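You operate a simulated robot arm through the tools that you are given. There is no shell and no other tool. Be economical: measure what you need, move in short steps, check, and stop when the job is done.

The job below is to be done with a simulated robot arm. You get a single attempt, and the scene is never put back.

JOB
Fetch the grey clay pot from the top of the middle wall-side table and set it on the top of the front cross table. Then take the jar on the top of the middle window-side table and put it away on the left half of the sill under the green blind. Then put the sponge dabber from the top of the front cross table on the shelf over the paint cupboard. Do these in the order given. Set down upright: clay pot, jar, sponge dabber.

The check looks at the end state, three seconds after you hand in, the way a careful person would. Anything else that was tipped, shoved, dropped, spilled or broken makes it a failure.

ROBOT AND FRAMES
A 6-joint arm with a two-finger parallel gripper on a trunk, on a base that drives. Base frame: it is fixed to the floor where the robot stands at the start and does not move with it; the origin is under the middle of the robot, x ahead of it, y to its left, z up. Readings come in mm, rad, newtons and seconds.
Its first joint turns from -2.897 to 2.897 rad. Places, roughly: left half of the sill under the green blind [3300, 1900, 900]; shelf over the paint cupboard [-2900, -1600, 1200]; sponge dabber [-1250, 1500, 750]; top of the front cross table [-800, 1800, 700]. Payload 3.43 kg.
The TCP is the grasp point between the finger pads, 34 mm short of the fingertips. In the tool frame z runs along the fingers and y along their closing line. The gripper opens to 128 mm. The fingers are 24 mm wide and 12 mm thick; the gripper's body (48 by 130 mm) begins 96 mm behind the TCP.
Orientation is told as [roll, pitch, yaw] about the base's x, y, z axes, in that order, counted from this pose: with the fingers straight down and closing along the base's y, the tool's x points along the base's -x, its y along +y and its z along -z.

CONTROLS
- The arm moves only by the tool play_rows. Its argument "commands" is a list that holds one entry, the list of rows, each a list of 7 numbers: the shift along the tool's x, y, z in mm, then the turn, a rotation vector about the tool's x, y, z in degrees, then the opening in per cent of the stroke, from 0 (shut) to 100 (fully open). In form: [[[x, y, z, ax, ay, az, grip], ...]]. A call has 1 to 20 rows; each row shifts and turns the commanded pose from where the row before left it, along the tool's axes as they then stand. A row lasts 0.2 s, in which the tool goes at most 50 mm and 0.15 rad; a call with a longer step from one row to the next is refused whole, and so is a gripper value outside its range. Where a pose cannot be reached the arm comes as near as it can. A force on the tool above 40 N (or 10 N above the force at the start of the call, whichever is more), or a blocked arm, ends the call early, and 0.2 s more pass. The fingers move at their own pace (about 153 mm/s each) and stop on an object; they squeeze with about 37 N. The grip force told is the motor's: it shows also when the fingers shut on nothing. Time passes only in rows, and 0.2 s behind the last, so rows that do not move let the fingers close. The reply holds the time, the measured pose of the TCP, the force on the tool along the base axes, the opening and the grip force, in the units named above and with some noise, with the torque about the TCP (base axes, N m) and any sound that the robot's microphone picked up, and new pictures: "show" is both (left out), scene, wrist or none.
- Cameras (640 x 400 px; columns grow to the right, rows downward): "scene" is now at [169.9, 208.9, 1199.5]; the picture's right is [-0.10, -0.99, 0.00], its down [-0.55, 0.06, -0.83] and it looks along [0.83, -0.08, -0.55] (base axes); focal length 286 px, centre (320, 200). "wrist" rides on the gripper at [76, -11, -160] in the tool frame; the picture's right is [0.15, 0.99, 0.00], its down [-0.88, 0.13, -0.46] and it looks along [-0.45, 0.07, 0.89] (tool axes); focal length 234 px, centre (320, 200). There is no depth. A picture from a camera that has moved, and an enlarged one, comes with that camera's place and axes in the base frame and with its lens.
- steer(legs): drives the robot by 1 to 6 legs, each [ahead, left, turn to the left] in mm, mm and rad, along the robot's own axes; the way and the turn of a leg run together, so that a leg with both is an arc; at most 1500 mm and 3.142 rad a leg. The arm and the cameras ride along, it lands a little off, and it stops where it bumps. It gives what a move gives, and a new picture of the scene camera.
- turn_head(pan, tilt): turns the head with the scene camera to pan (to the left, within 2.496 rad either way) and tilt (down, from -0.506 to 1.204), counted from straight ahead of the robot. It gives what a move gives, and a new picture of the scene camera.
- zoom(camera, box): a new picture of the part [left, top, right, bottom] of that camera's present view, enlarged. It takes no simulated time.
- hand_in(): hands the job in; it is judged then, once.

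Go step by step. Nothing tells you exact positions but the pictures and the camera data: compare them with the known pose of the tool, close in by small moves and look again before you grip or let go. The budget is 165 turns and 260 pictures, counting those below and the enlarged ones. Unless the task says otherwise, let go and move clear before handing in, and close with one line.

The tools are called after ">>>" by a JSON object that holds its "name" and its "arguments". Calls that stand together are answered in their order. play_rows: Moves the arm, as the interface text tells. Its arguments: {"type":"object","properties":{"commands":{"type":"array","items":{"type":"array","items":{"type":"array","items":{"type":"number"}}}},"show":{"type":"string","enum":["both","scene","wrist","none"]}},"required":["commands"]} The other tools are called the same way: steer (legs) drives the base; turn_head (pan, tilt) turns the head that bears the scene camera; zoom (camera, box) takes an enlarged picture of a part of a camera's view; hand_in () hands the job in.

At the start:

```text
time_s: 0.0
position: [778.6, -124.8, 998.1]
ee_rot: [0.0, 0.0, 0.0]
contact_force: [0.5, 0.3, 0.1]
wrist_torque: [0.01, 0.06, -0.01]
gripper_width: 127.9
grip_force: 0.1
robot x, y, heading: [0.8, -0.2, 0.0]
head pan, tilt: [-0.101, 0.585]
```

scene: 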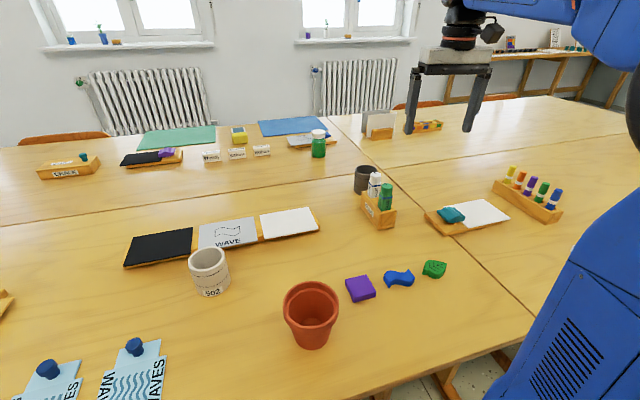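
wrist: 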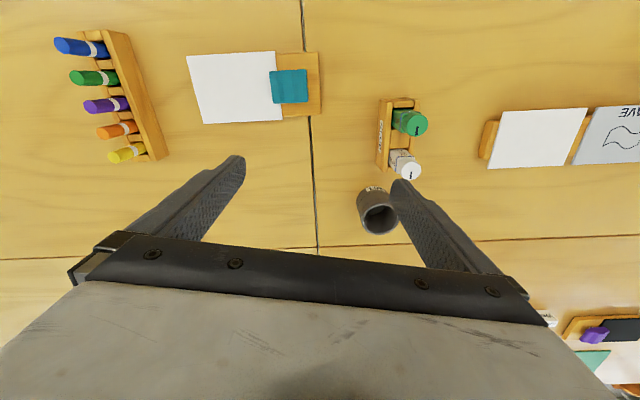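

I see a table ahead with several pots, and two windows on the far wall. I'll look around with the head and enlarge the pots first.

>>> {"name": "zoom", "arguments": {"camera": "scene", "box": [160, 100, 460, 290]}}

>>> {"name": "turn_head", "arguments": {"pan": 1.0, "tilt": 0.35}}

>>> {"name": "turn_head", "arguments": {"pan": 2.2, "tilt": 0.35}}

>>> {"name": "turn_head", "arguments": {"pan": -2.3, "tilt": 0.3}}

>>> {"name": "turn_head", "arguments": {"pan": -1.1, "tilt": 0.35}}

>>> {"name": "turn_head", "arguments": {"pan": 0.0, "tilt": 0.2}}

```text
2.11 times, centred on (310, 195) of scene
camera zoom: at [169.9, 208.9, 1199.5], right [-0.1, -0.99, 0.0], down [-0.55, 0.06, -0.83], along [0.83, -0.08, -0.55], focal length 603 px, centre (341, 210)
```

zoom: 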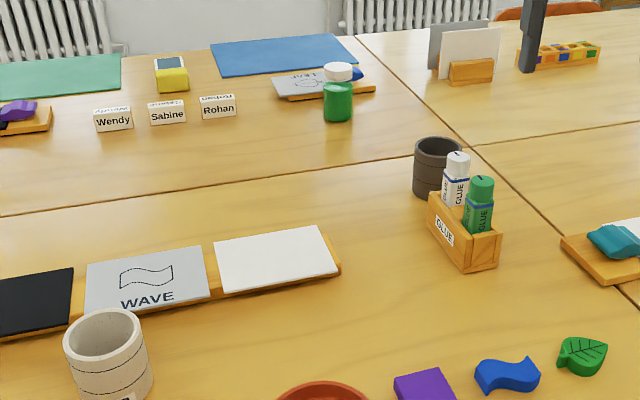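

```text
time_s: 1.3
position: [778.9, -123.8, 996.6]
ee_rot: [0.0, 0.0, -0.003]
contact_force: [0.2, -0.1, 0.1]
wrist_torque: [0.01, 0.03, 0.0]
gripper_width: 127.9
grip_force: 0.1
robot x, y, heading: [1.5, 2.3, 0.001]
head pan, tilt: [1.0, 0.351]
camera scene: at [131.9, 296.3, 1220.8], right [0.84, -0.54, 0.0], down [-0.19, -0.29, -0.94], along [0.51, 0.79, -0.34], focal length 286 px, centre (320, 200)
```

scene: 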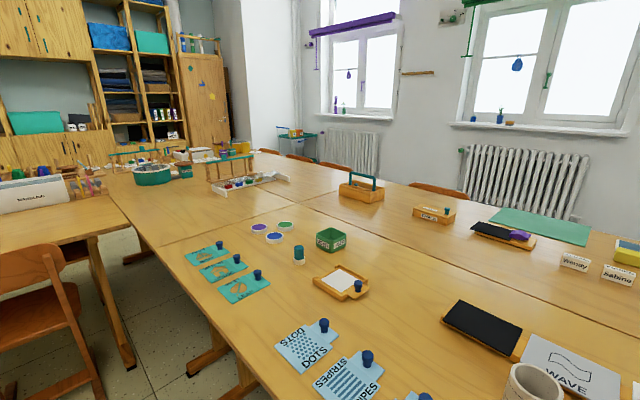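

```text
time_s: 2.7
position: [778.9, -123.6, 997.0]
ee_rot: [0.001, 0.0, 0.0]
contact_force: [0.4, -0.4, 0.5]
wrist_torque: [-0.02, 0.0, -0.03]
gripper_width: 127.6
grip_force: 0.0
robot x, y, heading: [1.9, -1.6, -0.002]
head pan, tilt: [2.201, 0.351]
camera scene: at [26.7, 293.2, 1220.8], right [0.81, 0.59, 0.0], down [0.2, -0.28, -0.94], along [-0.55, 0.76, -0.34], focal length 286 px, centre (320, 200)
```

scene: 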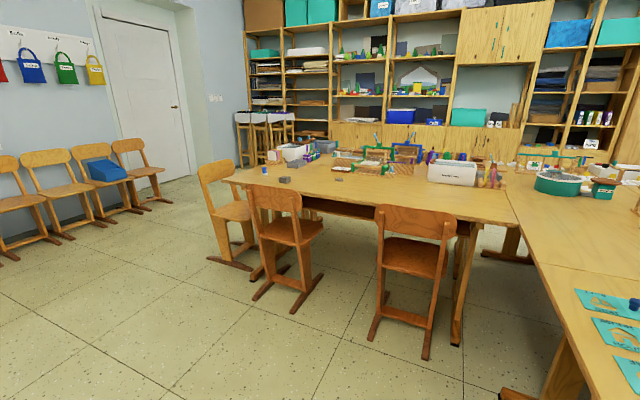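

```text
time_s: 6.3
position: [779.2, -124.0, 997.5]
ee_rot: [0.0, -0.001, 0.0]
contact_force: [-0.3, -0.4, -0.2]
wrist_torque: [-0.06, 0.02, 0.04]
gripper_width: 127.9
grip_force: 0.1
robot x, y, heading: [-0.5, 2.9, -0.0]
head pan, tilt: [-2.3, 0.3]
camera scene: at [19.3, 148.3, 1225.6], right [-0.75, 0.67, 0.0], down [0.2, 0.22, -0.96], along [-0.64, -0.71, -0.3], focal length 286 px, centre (320, 200)
```

scene: 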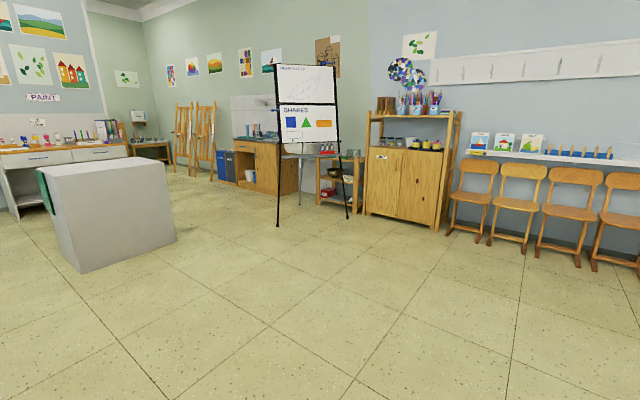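

```text
time_s: 7.7
position: [777.9, -125.0, 997.2]
ee_rot: [0.0, 0.001, 0.0]
contact_force: [0.6, -0.7, 0.1]
wrist_torque: [0.02, 0.0, -0.01]
gripper_width: 127.9
grip_force: 0.1
robot x, y, heading: [-0.3, -0.6, -0.001]
head pan, tilt: [-1.1, 0.351]
camera scene: at [123.7, 134.9, 1220.8], right [-0.89, -0.45, 0.0], down [-0.16, 0.31, -0.94], along [0.43, -0.84, -0.34], focal length 286 px, centre (320, 200)
```

scene: 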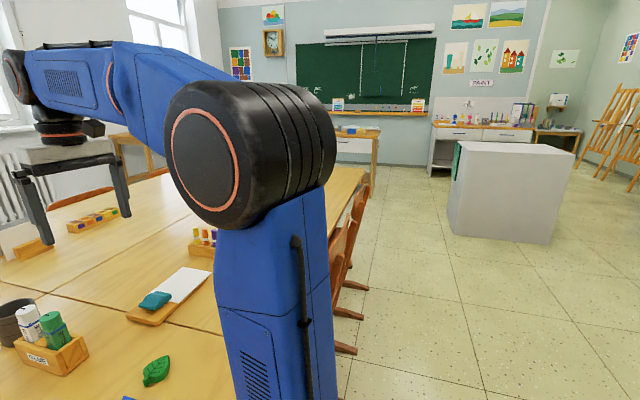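

```text
time_s: 9.1
position: [777.5, -124.1, 997.7]
ee_rot: [-0.001, 0.0, -0.001]
contact_force: [0.0, 0.5, 0.1]
wrist_torque: [0.0, 0.01, -0.02]
gripper_width: 127.7
grip_force: 0.0
robot x, y, heading: [-1.3, -2.3, -0.005]
head pan, tilt: [0.0, 0.201]
camera scene: at [174.7, 217.9, 1234.8], right [0.0, -1.0, 0.0], down [-0.2, 0.0, -0.98], along [0.98, 0.0, -0.2], focal length 286 px, centre (320, 200)
```

scene: 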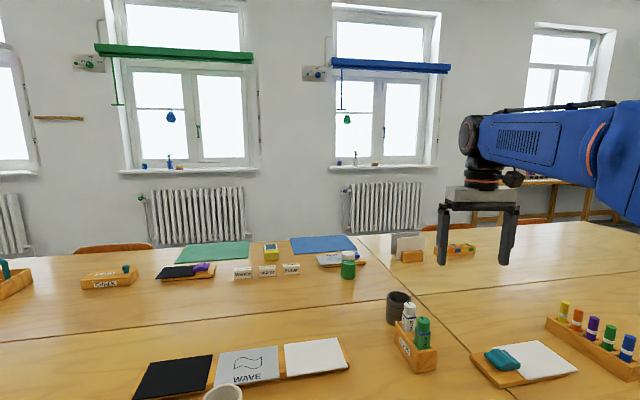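

Window-side is far, wall-side is near; the paint cupboard is the wooden one behind. I'll examine the candidate pots in detail.

>>> {"name": "turn_head", "arguments": {"pan": -0.1, "tilt": 0.75}}

>>> {"name": "zoom", "arguments": {"camera": "scene", "box": [170, 80, 330, 180]}}

>>> {"name": "zoom", "arguments": {"camera": "scene", "box": [320, 60, 480, 160]}}

```text
time_s: 10.0
position: [778.1, -123.9, 998.1]
ee_rot: [-0.001, 0.002, -0.001]
contact_force: [0.4, -0.3, -0.7]
wrist_torque: [-0.01, 0.01, 0.0]
gripper_width: 128.0
grip_force: 0.0
robot x, y, heading: [1.1, -1.0, 0.003]
head pan, tilt: [-0.099, 0.75]
camera scene: at [164.0, 209.7, 1185.2], right [-0.1, -1.0, 0.0], down [-0.68, 0.07, -0.73], along [0.73, -0.07, -0.68], focal length 286 px, centre (320, 200)
```

scene: 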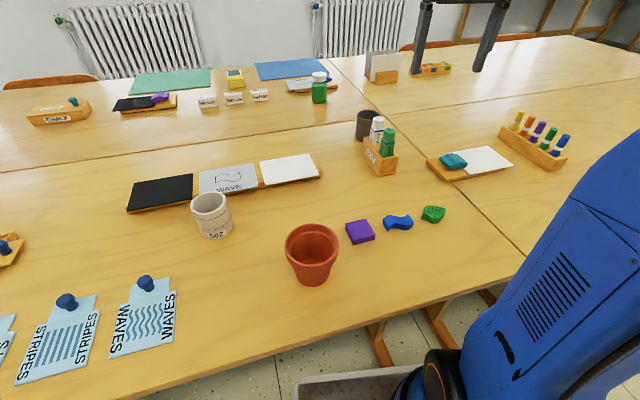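

```text
4.00 times, centred on (250, 130) of scene
camera zoom: at [164.0, 209.7, 1185.2], right [-0.1, -1.0, 0.0], down [-0.68, 0.07, -0.73], along [0.73, -0.07, -0.68], focal length 1145 px, centre (600, 480)
```

zoom: 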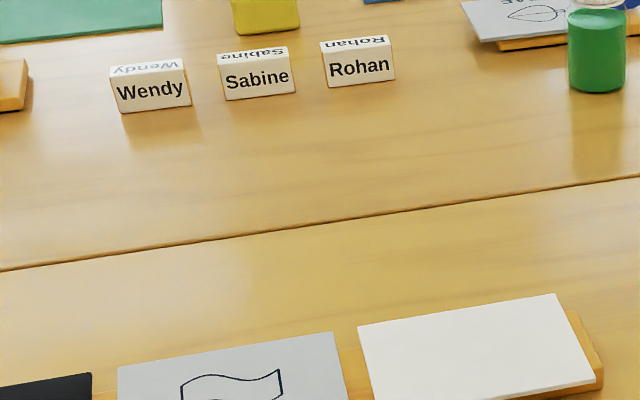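

```text
4.00 times, centred on (400, 110) of scene
camera zoom: at [164.0, 209.7, 1185.2], right [-0.1, -1.0, 0.0], down [-0.68, 0.07, -0.73], along [0.73, -0.07, -0.68], focal length 1145 px, centre (0, 560)
```

zoom: 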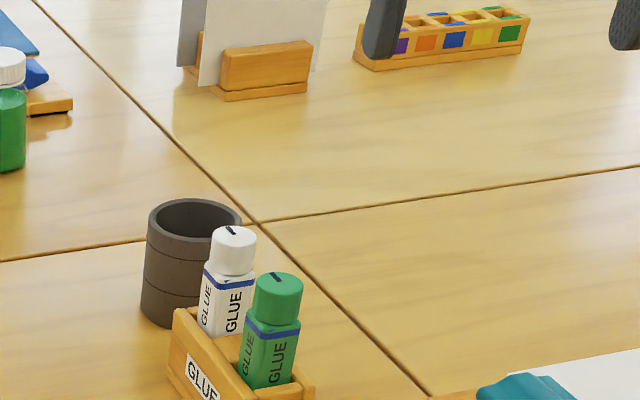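

>>> {"name": "zoom", "arguments": {"camera": "scene", "box": [170, 180, 266, 240]}}

>>> {"name": "zoom", "arguments": {"camera": "wrist", "box": [340, 80, 500, 180]}}

>>> {"name": "zoom", "arguments": {"camera": "wrist", "box": [340, 150, 440, 250]}}

```text
6.67 times, centred on (218, 210) of scene
camera zoom: at [164.0, 209.7, 1185.2], right [-0.1, -1.0, 0.0], down [-0.68, 0.07, -0.73], along [0.73, -0.07, -0.68], focal length 1909 px, centre (1000, 133)
```

zoom: 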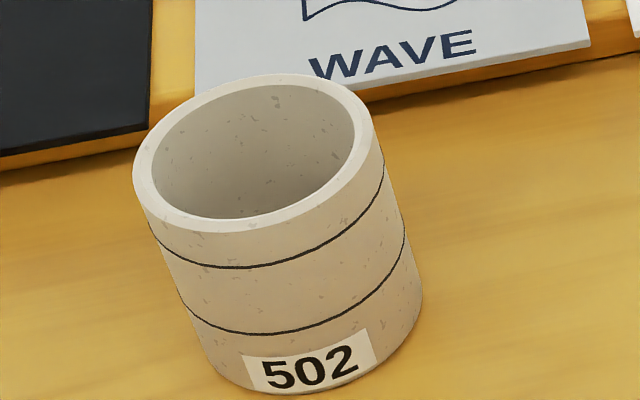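

```text
4.00 times, centred on (420, 130) of wrist
camera zoom: at [701.8, -134.7, 1157.2], right [-0.15, 0.99, 0.0], down [0.88, 0.13, 0.46], along [0.45, 0.07, -0.89], focal length 937 px, centre (-80, 480)
```

zoom: 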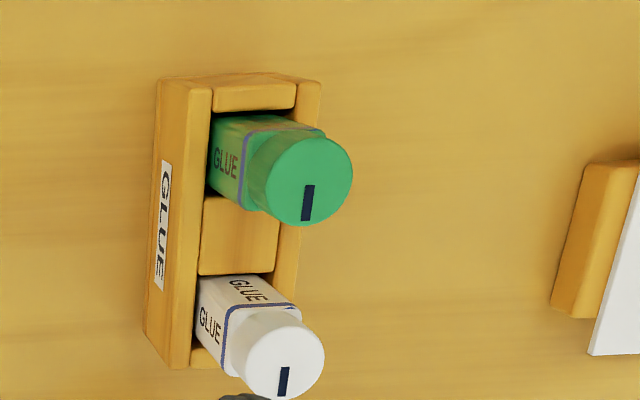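

```text
4.00 times, centred on (390, 200) of wrist
camera zoom: at [701.8, -134.7, 1157.2], right [-0.15, 0.99, 0.0], down [0.88, 0.13, 0.46], along [0.45, 0.07, -0.89], focal length 937 px, centre (40, 200)
```

zoom: 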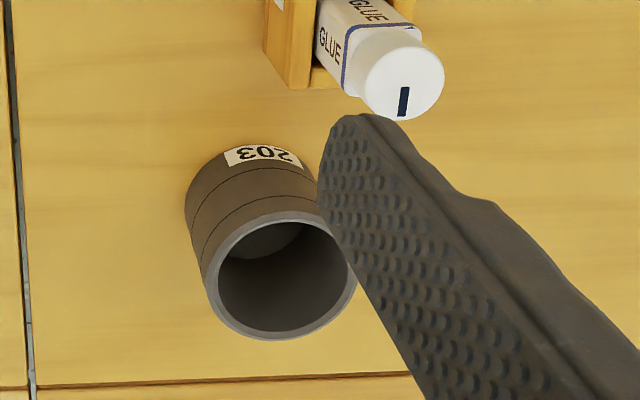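

The grey pot is the dark "203" one, at about (886, 0), with the rim at z≈822 and the glue box in front of it. I'll move above it.

>>> {"name": "play_rows", "arguments": {"commands": [[[-36, 42, 20, 0, 0, 0, 100], [-36, 42, 20, 0, 0, 0, 100], [-36, 40, 20, 0, 0, 0, 100], [0, 0, 0, 0, 0, 0, 100]]], "show": "both"}}

```text
refused: row 1 steps farther than a row can; nothing moved
```

>>> {"name": "play_rows", "arguments": {"commands": [[[-27, 31, 15, 0, 0, 0, 100], [-27, 31, 15, 0, 0, 0, 100], [-27, 31, 15, 0, 0, 0, 100], [-27, 31, 15, 0, 0, 0, 100], [0, 0, 0, 0, 0, 0, 100]]], "show": "both"}}

```text
time_s: 11.2
position: [884.4, -1.4, 935.5]
ee_rot: [0.001, 0.001, 0.0]
contact_force: [0.0, 0.2, -0.6]
wrist_torque: [0.01, 0.0, 0.0]
gripper_width: 128.0
grip_force: 0.1
robot x, y, heading: [3.3, -3.0, -0.004]
head pan, tilt: [-0.099, 0.75]
camera scene: at [163.9, 209.8, 1185.2], right [-0.1, -1.0, 0.0], down [-0.68, 0.07, -0.73], along [0.73, -0.07, -0.68], focal length 286 px, centre (320, 200)
camera wrist: at [808.5, -11.7, 1095.4], right [-0.15, 0.99, 0.0], down [0.88, 0.13, 0.46], along [0.45, 0.07, -0.89], focal length 234 px, centre (320, 200)
```

scene: 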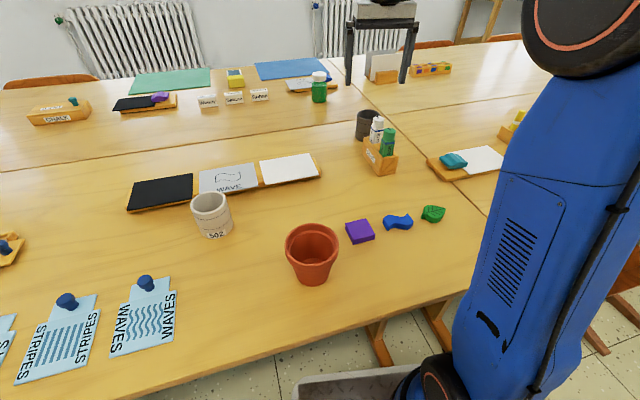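
wrist: 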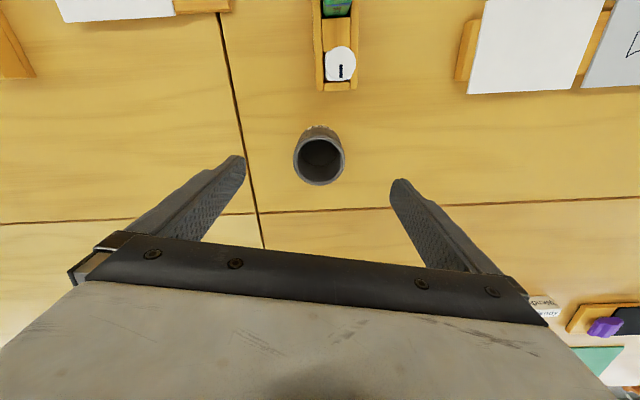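

>>> {"name": "play_rows", "arguments": {"commands": [[[-7, 2, 30, 0, 0, 0, 100], [0, 0, 30, 0, 0, 0, 100], [0, 0, 30, 0, 0, 0, 100], [0, 0, 30, 0, 0, 0, 100], [0, 0, 0, 0, 0, 0, 100]]], "show": "both"}}

```text
time_s: 12.4
position: [894.5, -0.5, 817.8]
ee_rot: [-0.001, -0.001, 0.001]
contact_force: [-0.7, 0.3, -0.1]
wrist_torque: [0.02, 0.05, -0.01]
gripper_width: 128.0
grip_force: 0.1
robot x, y, heading: [1.0, 1.5, -0.003]
head pan, tilt: [-0.099, 0.75]
camera scene: at [164.0, 209.7, 1185.2], right [-0.1, -1.0, 0.0], down [-0.68, 0.07, -0.73], along [0.73, -0.07, -0.68], focal length 286 px, centre (320, 200)
camera wrist: at [817.8, -11.1, 977.1], right [-0.15, 0.99, 0.0], down [0.88, 0.13, 0.46], along [0.45, 0.07, -0.89], focal length 234 px, centre (320, 200)
```

scene: 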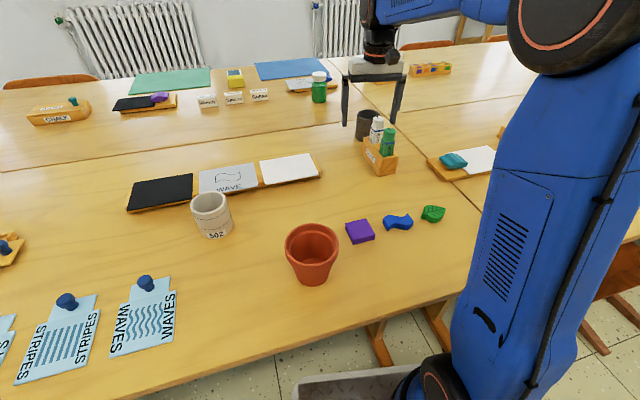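
wrist: 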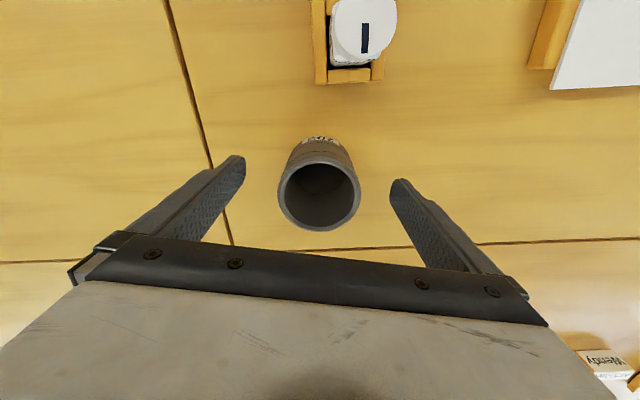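

>>> {"name": "play_rows", "arguments": {"commands": [[[0, 1, 15, 0, 0, 0, 100], [0, 0, 15, 0, 0, 0, 100], [0, 0, 0, 0, 0, 0, 40], [0, 0, 0, 0, 0, 0, 30], [0, 0, 0, 0, 0, 0, 30], [0, 0, 0, 0, 0, 0, 30]]], "show": "both"}}

```text
time_s: 13.8
position: [893.6, 0.8, 787.3]
ee_rot: [0.0, 0.001, -0.001]
contact_force: [-0.4, 0.1, 0.6]
wrist_torque: [0.0, 0.0, -0.02]
gripper_width: 65.3
grip_force: 36.8
robot x, y, heading: [1.6, 0.4, -0.001]
head pan, tilt: [-0.099, 0.75]
camera scene: at [164.0, 209.7, 1185.2], right [-0.1, -1.0, 0.0], down [-0.68, 0.07, -0.73], along [0.73, -0.07, -0.68], focal length 286 px, centre (320, 200)
camera wrist: at [817.5, -9.8, 947.0], right [-0.15, 0.99, 0.0], down [0.88, 0.13, 0.46], along [0.45, 0.07, -0.89], focal length 234 px, centre (320, 200)
```

scene: 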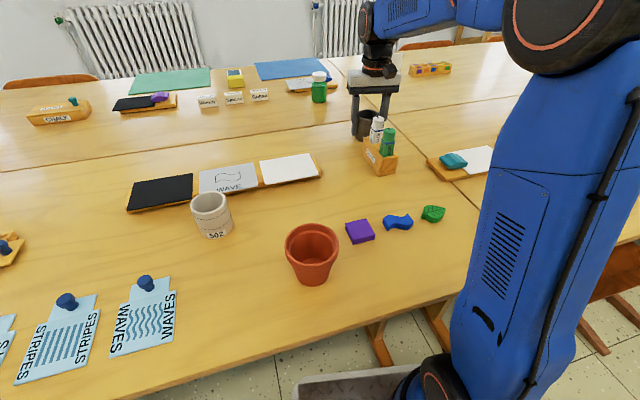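
wrist: 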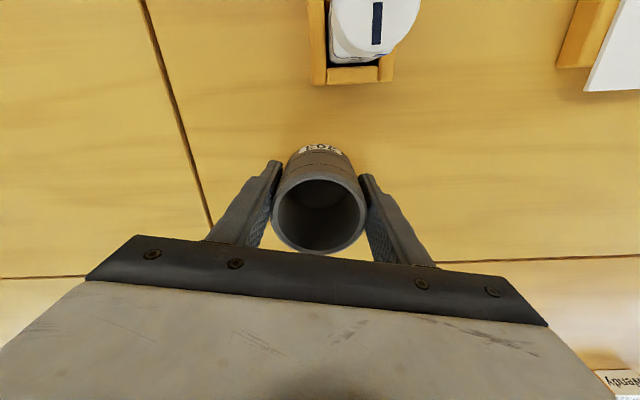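

Gripped (65 mm wide). Lift and retract.

>>> {"name": "play_rows", "arguments": {"commands": [[[0, 0, -20, 0, 0, 0, 30], [0, 0, -35, 0, 0, 0, 30], [0, 0, -45, 0, 0, 0, 30], [0, 0, -45, 0, 0, 0, 30], [0, 0, -45, 0, 0, 0, 30], [0, 0, -30, 0, 0, 0, 30], [25, 0, 0, 0, 0, 0, 30], [40, 0, 0, 0, 0, 0, 30], [45, 0, 0, 0, 0, 0, 30], [45, 0, 0, 0, 0, 0, 30], [45, 0, 0, 0, 0, 0, 30], [45, 0, 0, 0, 0, 0, 30], [30, 0, 0, 0, 0, 0, 30], [0, 0, 0, 0, 0, 0, 30]]], "show": "both"}}

>>> {"name": "turn_head", "arguments": {"pan": 2.3, "tilt": 0.5}}

>>> {"name": "zoom", "arguments": {"camera": "scene", "box": [220, 60, 540, 260]}}

```text
time_s: 16.8
position: [618.2, 3.3, 1007.8]
ee_rot: [-0.001, 0.001, -0.001]
contact_force: [-0.2, 0.8, -1.9]
wrist_torque: [0.02, 0.03, 0.02]
gripper_width: 65.0
grip_force: 37.0
robot x, y, heading: [-1.6, -3.0, 0.003]
head pan, tilt: [-0.099, 0.75]
camera scene: at [164.1, 209.7, 1185.2], right [-0.1, -1.0, 0.0], down [-0.68, 0.07, -0.73], along [0.73, -0.07, -0.68], focal length 286 px, centre (320, 200)
camera wrist: at [542.3, -6.6, 1167.4], right [-0.15, 0.99, 0.0], down [0.88, 0.13, 0.46], along [0.45, 0.07, -0.89], focal length 234 px, centre (320, 200)
```

scene: 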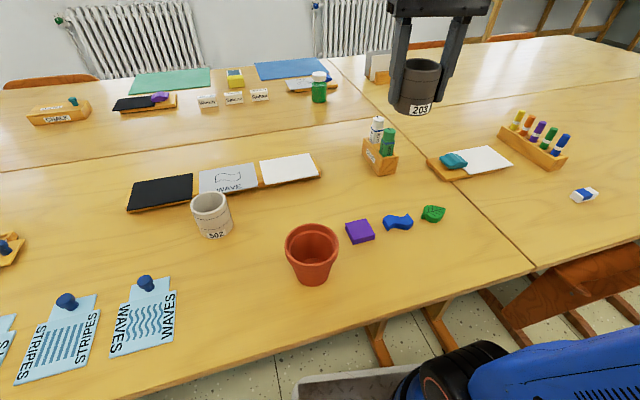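
wrist: 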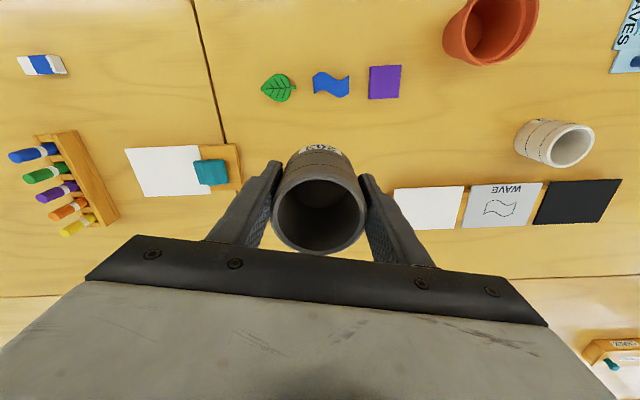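

```text
time_s: 19.0
position: [618.8, 4.0, 1007.6]
ee_rot: [0.0, 0.0, 0.0]
contact_force: [0.2, 0.2, -1.2]
wrist_torque: [0.0, -0.01, 0.01]
gripper_width: 65.0
grip_force: 36.9
robot x, y, heading: [1.5, 2.1, -0.0]
head pan, tilt: [2.3, 0.499]
camera scene: at [20.9, 285.8, 1207.1], right [0.75, 0.67, 0.0], down [0.32, -0.36, -0.88], along [-0.58, 0.65, -0.48], focal length 286 px, centre (320, 200)
```

scene: 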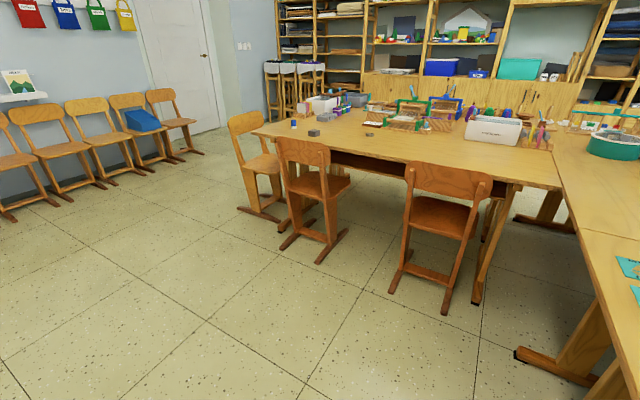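

```text
2.00 times, centred on (380, 160) of scene
camera zoom: at [20.9, 285.8, 1207.1], right [0.75, 0.67, 0.0], down [0.32, -0.36, -0.88], along [-0.58, 0.65, -0.48], focal length 573 px, centre (200, 280)
```

zoom: 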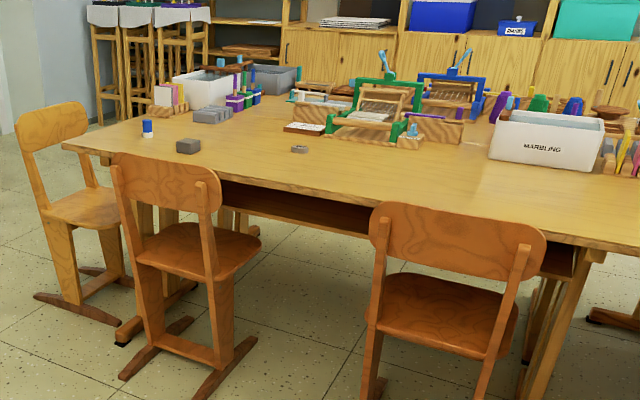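

>>> {"name": "steer", "arguments": {"legs": [[-450, 0, 0], [0, 0, 1.571], [750, 150, 0]]}}

>>> {"name": "turn_head", "arguments": {"pan": 0.2, "tilt": 0.5}}

```text
time_s: 29.4
position: [-638.3, 1364.2, 1008.6]
ee_rot: [0.0, 0.002, 1.595]
contact_force: [-0.4, -1.1, -1.7]
wrist_torque: [-0.02, -0.02, -0.02]
gripper_width: 65.0
grip_force: 37.4
robot x, y, heading: [-619.3, 747.0, 1.592]
head pan, tilt: [2.3, 0.499]
camera scene: at [-906.4, 756.4, 1207.2], right [-0.68, 0.73, 0.0], down [0.35, 0.33, -0.88], along [-0.64, -0.6, -0.48], focal length 286 px, centre (320, 200)
```

scene: 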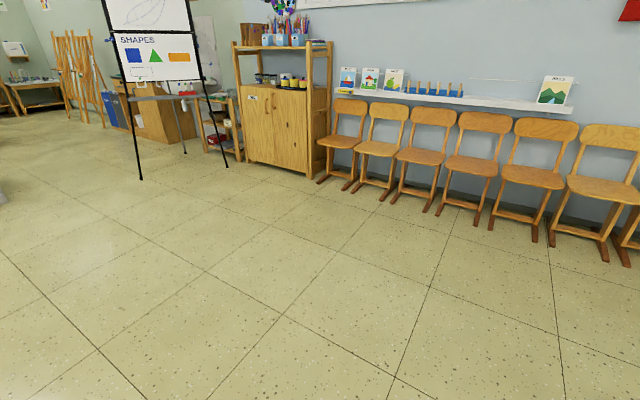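

```text
time_s: 31.4
position: [-638.6, 1364.0, 1007.4]
ee_rot: [0.001, 0.0, 1.594]
contact_force: [-0.5, 0.0, -2.5]
wrist_torque: [-0.02, 0.03, 0.0]
gripper_width: 65.0
grip_force: 37.1
robot x, y, heading: [-619.8, 744.3, 1.596]
head pan, tilt: [0.201, 0.499]
camera scene: at [-860.4, 907.4, 1207.1], right [0.97, 0.22, 0.0], down [0.11, -0.47, -0.88], along [-0.2, 0.86, -0.48], focal length 286 px, centre (320, 200)
```

scene: 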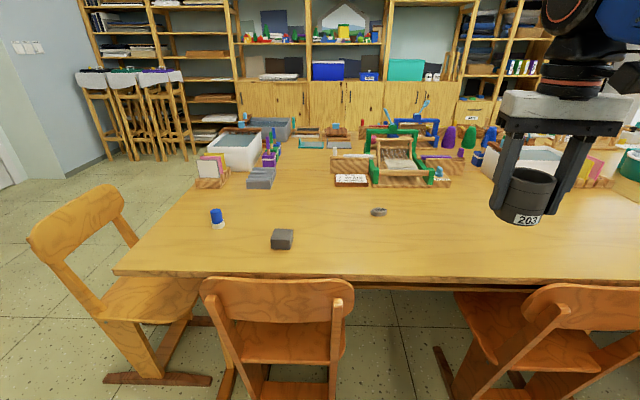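

>>> {"name": "zoom", "arguments": {"camera": "scene", "box": [190, 190, 310, 265]}}

>>> {"name": "zoom", "arguments": {"camera": "scene", "box": [320, 120, 520, 245]}}

>>> {"name": "zoom", "arguments": {"camera": "scene", "box": [180, 110, 340, 210]}}

```text
5.33 times, centred on (250, 228) of scene
camera zoom: at [-860.4, 907.4, 1207.1], right [0.97, 0.22, 0.0], down [0.11, -0.47, -0.88], along [-0.2, 0.86, -0.48], focal length 1527 px, centre (693, 53)
```

zoom: 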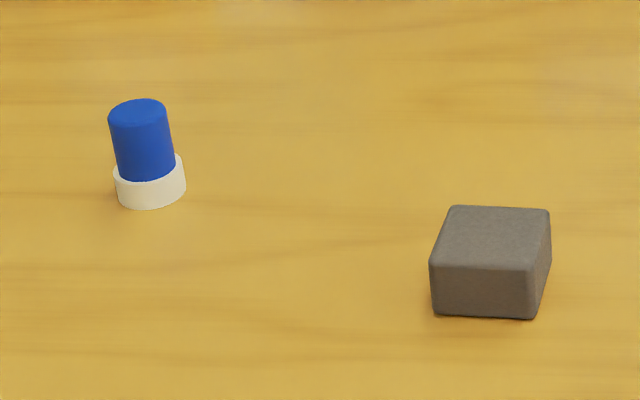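

```text
3.20 times, centred on (420, 182) of scene
camera zoom: at [-860.4, 907.4, 1207.1], right [0.97, 0.22, 0.0], down [0.11, -0.47, -0.88], along [-0.2, 0.86, -0.48], focal length 916 px, centre (0, 256)
```

zoom: 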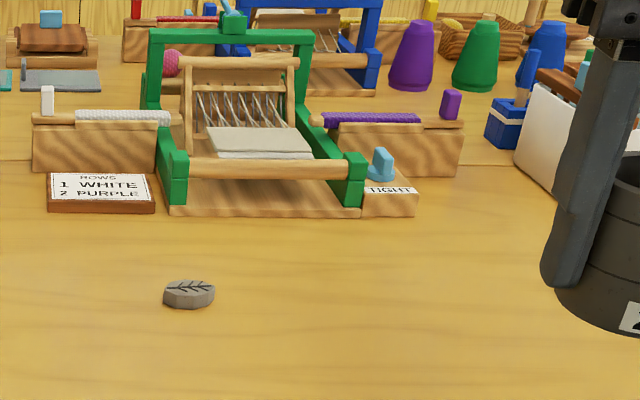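

```text
4.00 times, centred on (260, 160) of scene
camera zoom: at [-860.4, 907.4, 1207.1], right [0.97, 0.22, 0.0], down [0.11, -0.47, -0.88], along [-0.2, 0.86, -0.48], focal length 1145 px, centre (560, 360)
```

zoom: 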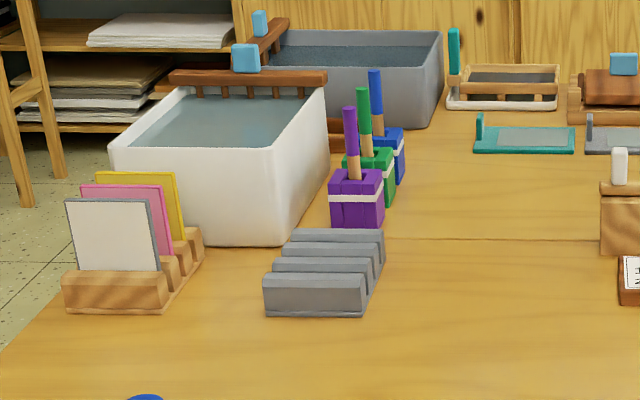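

The dabber is the blue-and-white stubby thing; the free area of the cross table is around (-625, 1590). I'll move out over it and begin lowering.

>>> {"name": "play_rows", "arguments": {"commands": [[[-30, 0, 0, 0, 0, 0, 30], [-45, 0, 0, 0, 0, 0, 30], [-45, 0, 0, 0, 0, 0, 30], [-45, 0, 0, 0, 0, 0, 30], [-45, 0, 0, 0, 0, 0, 30], [-20, 0, 20, 0, 0, 0, 30], [0, 0, 40, 0, 0, 0, 30], [0, 0, 40, 0, 0, 0, 30], [0, 0, 40, 0, 0, 0, 30], [0, 0, 35, 0, 0, 0, 30], [0, 0, 15, 0, 0, 0, 30], [0, 0, 0, 0, 0, 0, 30]]], "show": "both"}}

```text
time_s: 34.0
position: [-642.3, 1593.4, 815.6]
ee_rot: [0.0, 0.0, 1.597]
contact_force: [0.4, 0.9, -2.1]
wrist_torque: [-0.03, 0.01, 0.01]
gripper_width: 65.1
grip_force: 37.4
robot x, y, heading: [-616.3, 745.2, 1.593]
head pan, tilt: [0.201, 0.499]
camera scene: at [-860.4, 907.4, 1207.1], right [0.97, 0.22, 0.0], down [0.11, -0.47, -0.88], along [-0.2, 0.86, -0.48], focal length 286 px, centre (320, 200)
camera wrist: at [-630.3, 1518.5, 975.6], right [-0.99, -0.17, 0.0], down [-0.15, 0.88, 0.46], along [-0.08, 0.45, -0.89], focal length 234 px, centre (320, 200)
```

scene: 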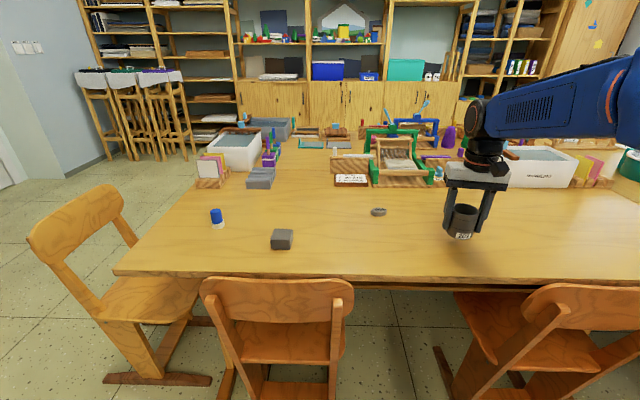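
wrist: 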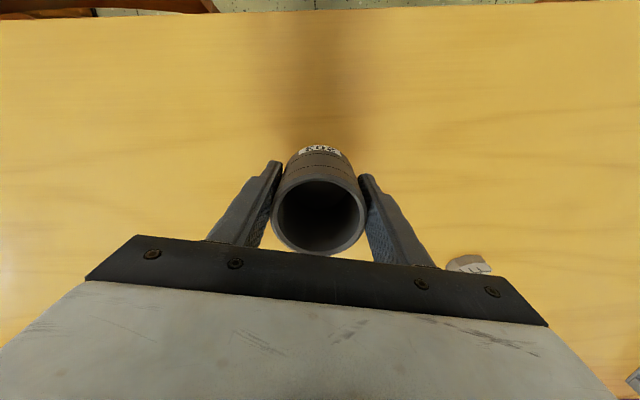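

>>> {"name": "play_rows", "arguments": {"commands": [[[0, 0, 12, 0, 0, 0, 30], [0, 0, 7, 0, 0, 0, 30], [0, 0, 4, 0, 0, 0, 30], [0, 0, 2, 0, 0, 0, 30], [0, 0, 0, 0, 0, 0, 30]]], "show": "scene"}}

```text
time_s: 35.1
position: [-643.1, 1593.9, 792.6]
ee_rot: [0.0, 0.0, 1.596]
contact_force: [-1.0, -1.0, -2.4]
wrist_torque: [-0.03, 0.0, 0.01]
gripper_width: 64.6
grip_force: 36.9
robot x, y, heading: [-616.9, 746.8, 1.597]
head pan, tilt: [0.201, 0.499]
camera scene: at [-860.4, 907.4, 1207.1], right [0.97, 0.22, 0.0], down [0.11, -0.47, -0.88], along [-0.2, 0.86, -0.48], focal length 286 px, centre (320, 200)
```

scene: 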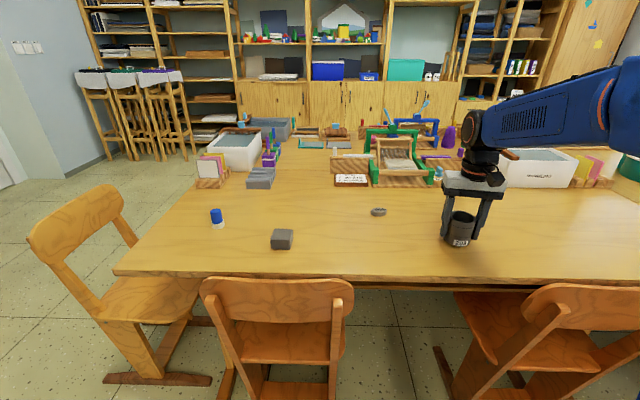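

>>> {"name": "play_rows", "arguments": {"commands": [[[0, 0, 2, 0, 0, 0, 30], [0, 0, 2, 0, 0, 0, 30], [0, 0, 1, 0, 0, 0, 30], [0, 0, 0, 0, 0, 0, 30]]], "show": "none"}}

```text
time_s: 36.1
position: [-644.1, 1595.2, 786.8]
ee_rot: [0.001, 0.0, 1.595]
contact_force: [0.2, 0.6, -1.3]
wrist_torque: [-0.04, -0.03, 0.0]
gripper_width: 65.1
grip_force: 37.3
robot x, y, heading: [-618.3, 745.5, 1.593]
head pan, tilt: [0.201, 0.499]
```

>>> {"name": "play_rows", "arguments": {"commands": [[[0, 0, 1, 0, 0, 0, 30], [0, 0, 1, 0, 0, 0, 30], [0, 0, 0, 0, 0, 0, 30]]], "show": "scene"}}

>>> {"name": "zoom", "arguments": {"camera": "scene", "box": [420, 190, 516, 250]}}

```text
time_s: 37.0
position: [-644.7, 1594.9, 787.1]
ee_rot: [0.0, -0.003, 1.596]
contact_force: [-3.7, 0.2, 23.1]
wrist_torque: [-0.12, 0.38, -0.12]
gripper_width: 64.9
grip_force: 36.9
robot x, y, heading: [-620.1, 746.1, 1.594]
head pan, tilt: [0.201, 0.499]
camera scene: at [-860.5, 906.6, 1207.2], right [0.97, 0.22, 0.0], down [0.11, -0.47, -0.88], along [-0.2, 0.86, -0.48], focal length 286 px, centre (320, 200)
```

scene: 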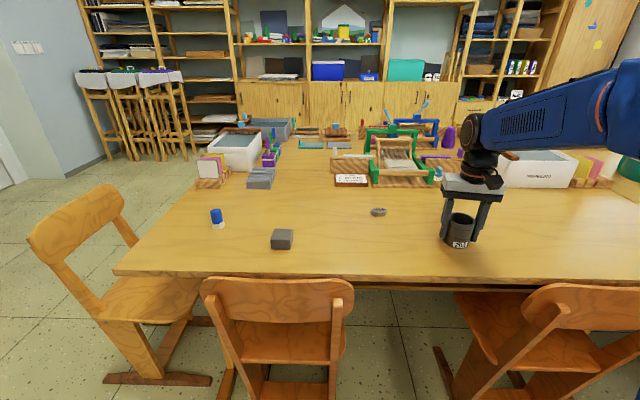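

```text
6.67 times, centred on (468, 220) of scene
camera zoom: at [-860.5, 906.6, 1207.2], right [0.97, 0.22, 0.0], down [0.11, -0.47, -0.88], along [-0.2, 0.86, -0.48], focal length 1909 px, centre (-667, 67)
```

zoom: 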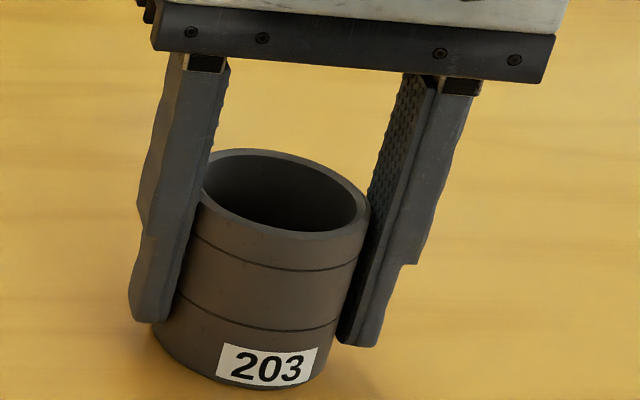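

Contact with the table (23 N). I'll open and rise.

>>> {"name": "play_rows", "arguments": {"commands": [[[0, 0, 0, 0, 0, 0, 55], [0, 0, 0, 0, 0, 0, 70], [0, 0, 0, 0, 0, 0, 100], [0, 0, 0, 0, 0, 0, 100], [0, 0, -25, 0, 0, 0, 100], [0, 0, -40, 0, 0, 0, 100], [0, 0, -45, 0, 0, 0, 100], [0, 0, -45, 0, 0, 0, 100], [0, 0, -45, 0, 0, 0, 100], [0, 0, 0, 0, 0, 0, 100]]], "show": "both"}}

```text
time_s: 39.1
position: [-641.8, 1592.5, 986.4]
ee_rot: [0.001, 0.0, 1.596]
contact_force: [0.6, 0.4, -1.0]
wrist_torque: [0.0, 0.01, 0.02]
gripper_width: 127.9
grip_force: 0.1
robot x, y, heading: [-620.6, 744.2, 1.594]
head pan, tilt: [0.201, 0.499]
camera scene: at [-860.4, 907.4, 1207.1], right [0.97, 0.22, 0.0], down [0.11, -0.47, -0.88], along [-0.2, 0.86, -0.48], focal length 286 px, centre (320, 200)
camera wrist: at [-630.2, 1517.9, 1145.8], right [-0.99, -0.17, 0.0], down [-0.15, 0.88, 0.46], along [-0.08, 0.45, -0.89], focal length 234 px, centre (320, 200)
```

scene: 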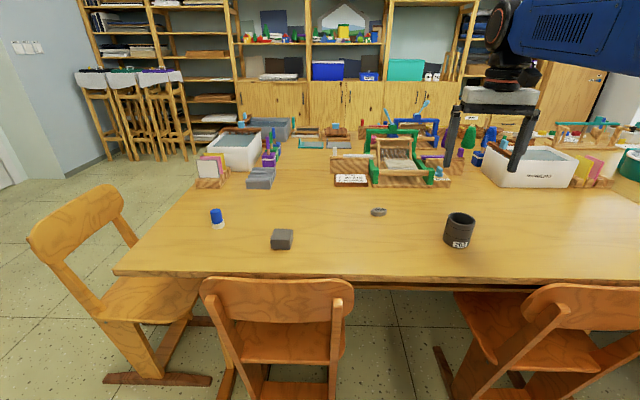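
wrist: 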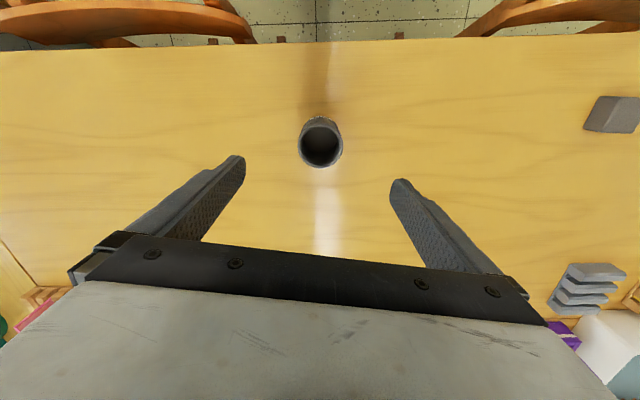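

The pot is set upright. Now retract the arm and scout the route to the window-side aisle.

>>> {"name": "play_rows", "arguments": {"commands": [[[30, 0, -10, 0, 0, 0, 100], [45, 0, -10, 0, 0, 0, 100], [45, 0, -10, 0, 0, 0, 100], [45, 0, -10, 0, 0, 0, 100], [45, 0, -10, 0, 0, 0, 60], [45, 0, -10, 0, 0, 0, 60], [45, 0, -10, 0, 0, 0, 60], [40, 0, 0, 0, 0, 0, 60], [0, 0, 0, 0, 0, 0, 60]]], "show": "none"}}

>>> {"name": "steer", "arguments": {"legs": [[-750, 0, 0], [0, 0, -1.592], [0, -500, 0]]}}

>>> {"name": "turn_head", "arguments": {"pan": -0.7, "tilt": 0.3}}

>>> {"name": "turn_head", "arguments": {"pan": 0.35, "tilt": 0.2}}

```text
time_s: 41.1
position: [-635.5, 1255.5, 1055.4]
ee_rot: [0.0, 0.0, 1.596]
contact_force: [0.4, -0.1, 0.9]
wrist_torque: [0.0, 0.0, -0.02]
gripper_width: 76.8
grip_force: 0.0
robot x, y, heading: [-621.5, 743.7, 1.595]
head pan, tilt: [0.201, 0.499]
```

```text
time_s: 51.7
position: [-96.7, -519.8, 1055.1]
ee_rot: [0.0, -0.001, -0.006]
contact_force: [0.1, 0.1, 0.6]
wrist_torque: [-0.01, -0.02, 0.01]
gripper_width: 76.8
grip_force: 0.0
robot x, y, heading: [-608.4, -520.8, -0.005]
head pan, tilt: [0.201, 0.499]
camera scene: at [-435.0, -285.3, 1207.1], right [0.19, -0.98, 0.0], down [-0.47, -0.09, -0.88], along [0.86, 0.17, -0.48], focal length 286 px, centre (320, 200)
```

scene: 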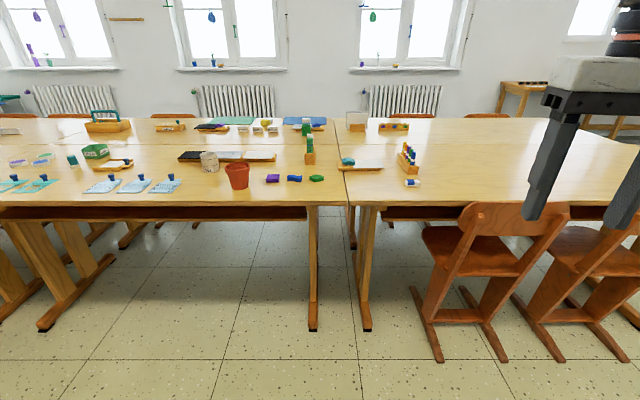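

```text
time_s: 52.9
position: [-97.6, -520.0, 1054.4]
ee_rot: [0.001, 0.0, -0.006]
contact_force: [-0.6, -0.6, 0.2]
wrist_torque: [0.01, 0.02, 0.03]
gripper_width: 77.0
grip_force: 0.0
robot x, y, heading: [-606.4, -519.8, -0.01]
head pan, tilt: [-0.7, 0.3]
camera scene: at [-453.2, -363.4, 1225.5], right [-0.65, -0.76, 0.0], down [-0.23, 0.19, -0.96], along [0.73, -0.62, -0.3], focal length 286 px, centre (320, 200)
```

scene: 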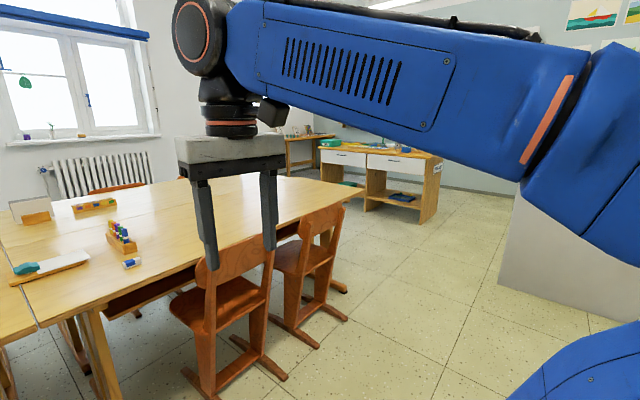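

```text
time_s: 54.2
position: [-97.8, -519.8, 1054.6]
ee_rot: [-0.001, -0.001, -0.005]
contact_force: [-0.7, 0.1, -0.7]
wrist_torque: [-0.04, -0.01, 0.02]
gripper_width: 76.6
grip_force: 0.0
robot x, y, heading: [-605.8, -518.4, -0.006]
head pan, tilt: [0.351, 0.201]
camera scene: at [-436.6, -271.5, 1234.8], right [0.34, -0.94, 0.0], down [-0.19, -0.07, -0.98], along [0.92, 0.33, -0.2], focal length 286 px, centre (320, 200)
```

scene: 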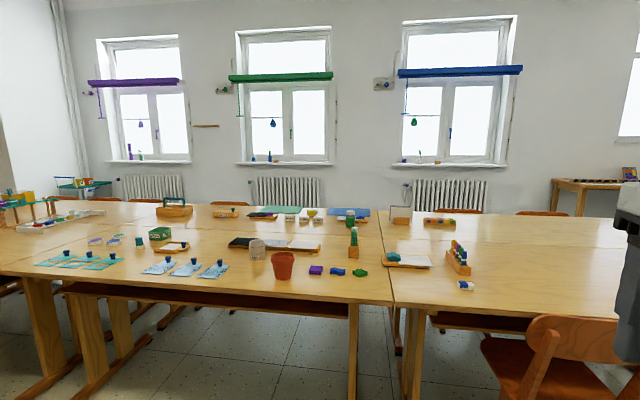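

The tables and room are rotated about 0.18 rad to the base frame. I'll align with the room and drive towards the right end of the tables, looking as I go.

>>> {"name": "steer", "arguments": {"legs": [[0, 0, 0.188], [450, -1400, 0]]}}

>>> {"name": "turn_head", "arguments": {"pan": 0.5, "tilt": 0.4}}

>>> {"name": "turn_head", "arguments": {"pan": -0.7, "tilt": 0.4}}

```text
time_s: 62.6
position: [631.3, -1757.8, 1054.7]
ee_rot: [0.0, 0.001, 0.216]
contact_force: [0.3, 0.6, 0.2]
wrist_torque: [0.0, -0.02, -0.02]
gripper_width: 76.6
grip_force: 0.0
robot x, y, heading: [131.1, -1869.1, 0.216]
head pan, tilt: [0.351, 0.201]
camera scene: at [244.9, -1591.1, 1234.8], right [0.54, -0.84, 0.0], down [-0.17, -0.11, -0.98], along [0.83, 0.53, -0.2], focal length 286 px, centre (320, 200)
```

scene: 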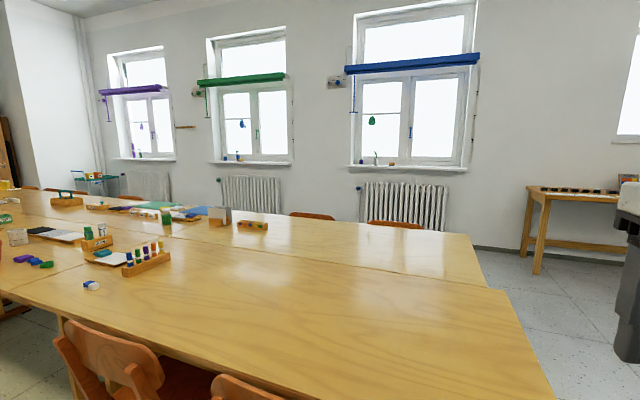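

```text
time_s: 63.3
position: [631.7, -1757.9, 1055.1]
ee_rot: [-0.001, 0.001, 0.215]
contact_force: [-0.7, 0.0, 0.3]
wrist_torque: [0.0, 0.01, 0.02]
gripper_width: 76.9
grip_force: 0.0
robot x, y, heading: [136.8, -1872.5, 0.218]
head pan, tilt: [0.499, 0.4]
camera scene: at [236.3, -1580.4, 1216.3], right [0.66, -0.75, 0.0], down [-0.29, -0.25, -0.92], along [0.7, 0.6, -0.39], focal length 286 px, centre (320, 200)
```

scene: 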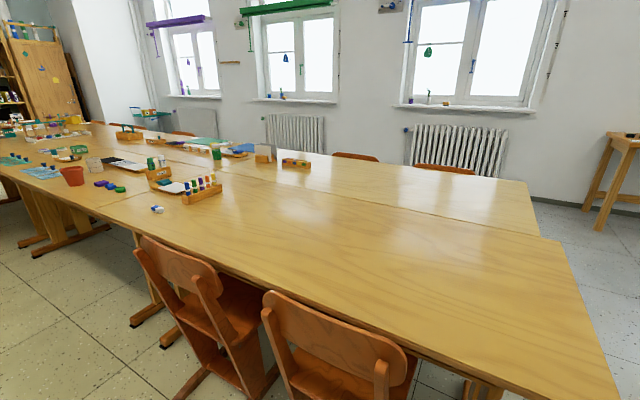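

```text
time_s: 64.7
position: [631.1, -1757.3, 1054.2]
ee_rot: [0.0, 0.001, 0.217]
contact_force: [0.0, 0.3, 0.5]
wrist_torque: [0.0, 0.01, 0.01]
gripper_width: 76.7
grip_force: 0.2
robot x, y, heading: [131.8, -1869.4, 0.214]
head pan, tilt: [-0.7, 0.4]
camera scene: at [248.5, -1684.1, 1216.3], right [-0.46, -0.89, 0.0], down [-0.34, 0.18, -0.92], along [0.82, -0.43, -0.39], focal length 286 px, centre (320, 200)
```

scene: 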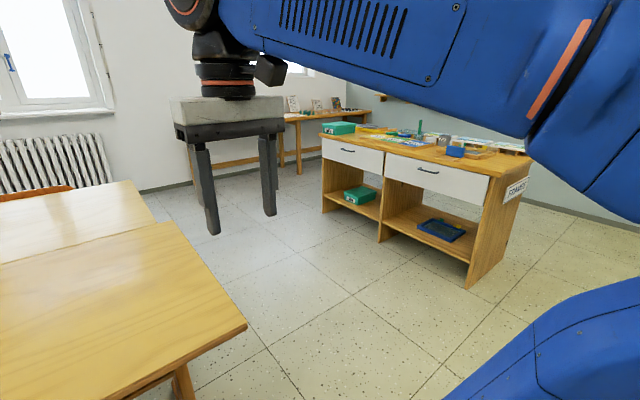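

>>> {"name": "steer", "arguments": {"legs": [[0, 0, -0.034], [400, -550, 0], [1400, -100, 0], [950, 0, 0]]}}

>>> {"name": "turn_head", "arguments": {"pan": 1.6, "tilt": 0.35}}

```text
time_s: 80.2
position: [3511.6, -1920.3, 1054.2]
ee_rot: [-0.002, 0.001, 0.177]
contact_force: [-1.1, 0.0, 0.0]
wrist_torque: [0.03, 0.01, -0.01]
gripper_width: 76.7
grip_force: 0.1
robot x, y, heading: [3011.8, -2012.8, 0.18]
head pan, tilt: [-0.7, 0.4]
camera scene: at [3133.4, -1832.8, 1216.3], right [-0.5, -0.87, 0.0], down [-0.34, 0.19, -0.92], along [0.8, -0.46, -0.39], focal length 286 px, centre (320, 200)
```

scene: 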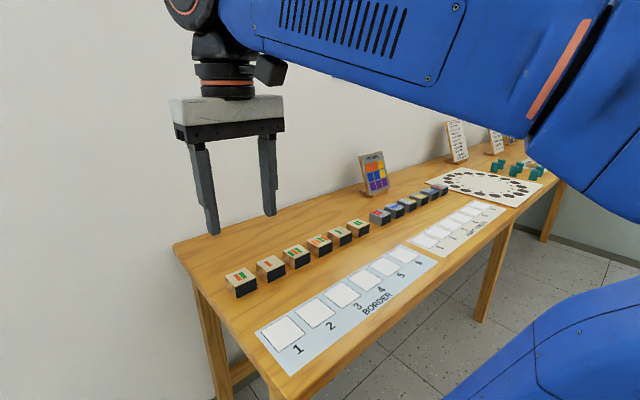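

```text
time_s: 82.4
position: [3512.4, -1921.9, 1054.2]
ee_rot: [0.0, 0.001, 0.178]
contact_force: [0.6, 0.2, 0.3]
wrist_torque: [0.02, 0.0, 0.01]
gripper_width: 76.7
grip_force: 0.1
robot x, y, heading: [3014.0, -2014.7, 0.175]
head pan, tilt: [1.6, 0.351]
camera scene: at [3034.0, -1695.5, 1220.8], right [0.98, 0.21, 0.0], down [0.07, -0.34, -0.94], along [-0.19, 0.92, -0.34], focal length 286 px, centre (320, 200)
```

scene: 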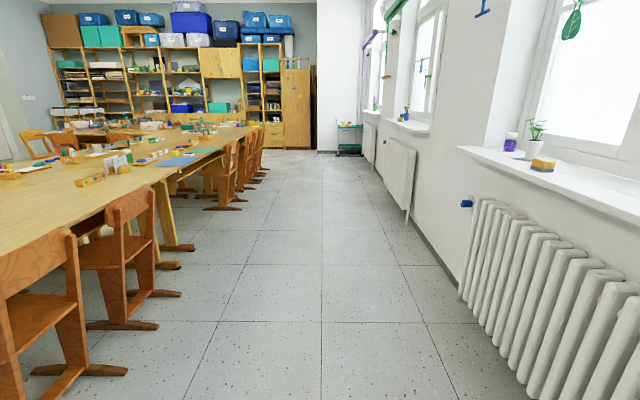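

I'll drive along the aisle to opposite the jar and turn to face the tables.

>>> {"name": "steer", "arguments": {"legs": [[0, 0, 0.029], [0, 1480, 0], [0, 960, 0], [0, 0, 3.141]]}}

>>> {"name": "turn_head", "arguments": {"pan": -0.15, "tilt": 0.5}}

```text
time_s: 101.8
position: [2018.1, 289.4, 1054.0]
ee_rot: [0.001, 0.002, -3.016]
contact_force: [-0.1, 0.2, 0.1]
wrist_torque: [0.0, -0.03, 0.01]
gripper_width: 76.7
grip_force: 0.1
robot x, y, heading: [2522.5, 356.0, -3.018]
head pan, tilt: [1.6, 0.351]
camera scene: at [2487.4, 33.7, 1220.8], right [-0.99, -0.15, 0.0], down [-0.05, 0.34, -0.94], along [0.15, -0.93, -0.34], focal length 286 px, centre (320, 200)
```

scene: 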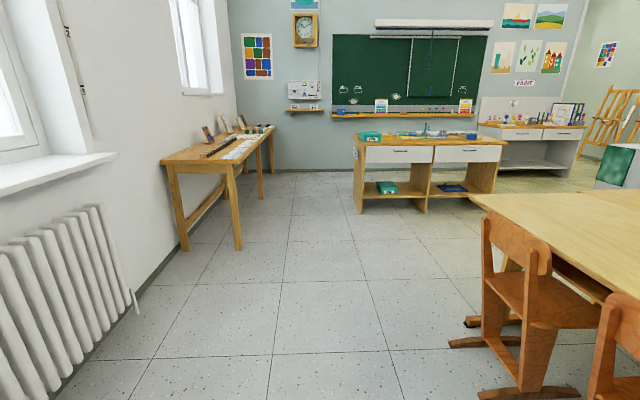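

```text
time_s: 103.5
position: [2018.2, 287.9, 1054.3]
ee_rot: [0.0, -0.002, -3.017]
contact_force: [-0.7, -0.5, -0.1]
wrist_torque: [-0.01, 0.0, 0.04]
gripper_width: 76.8
grip_force: 0.0
robot x, y, heading: [2520.4, 358.2, -3.019]
head pan, tilt: [-0.15, 0.499]
camera scene: at [2382.0, 127.8, 1207.1], right [0.02, 1.0, 0.0], down [0.48, -0.01, -0.88], along [-0.88, 0.02, -0.48], focal length 286 px, centre (320, 200)
```

scene: 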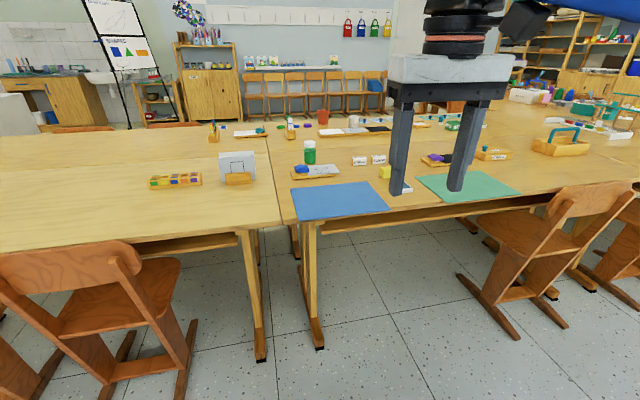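

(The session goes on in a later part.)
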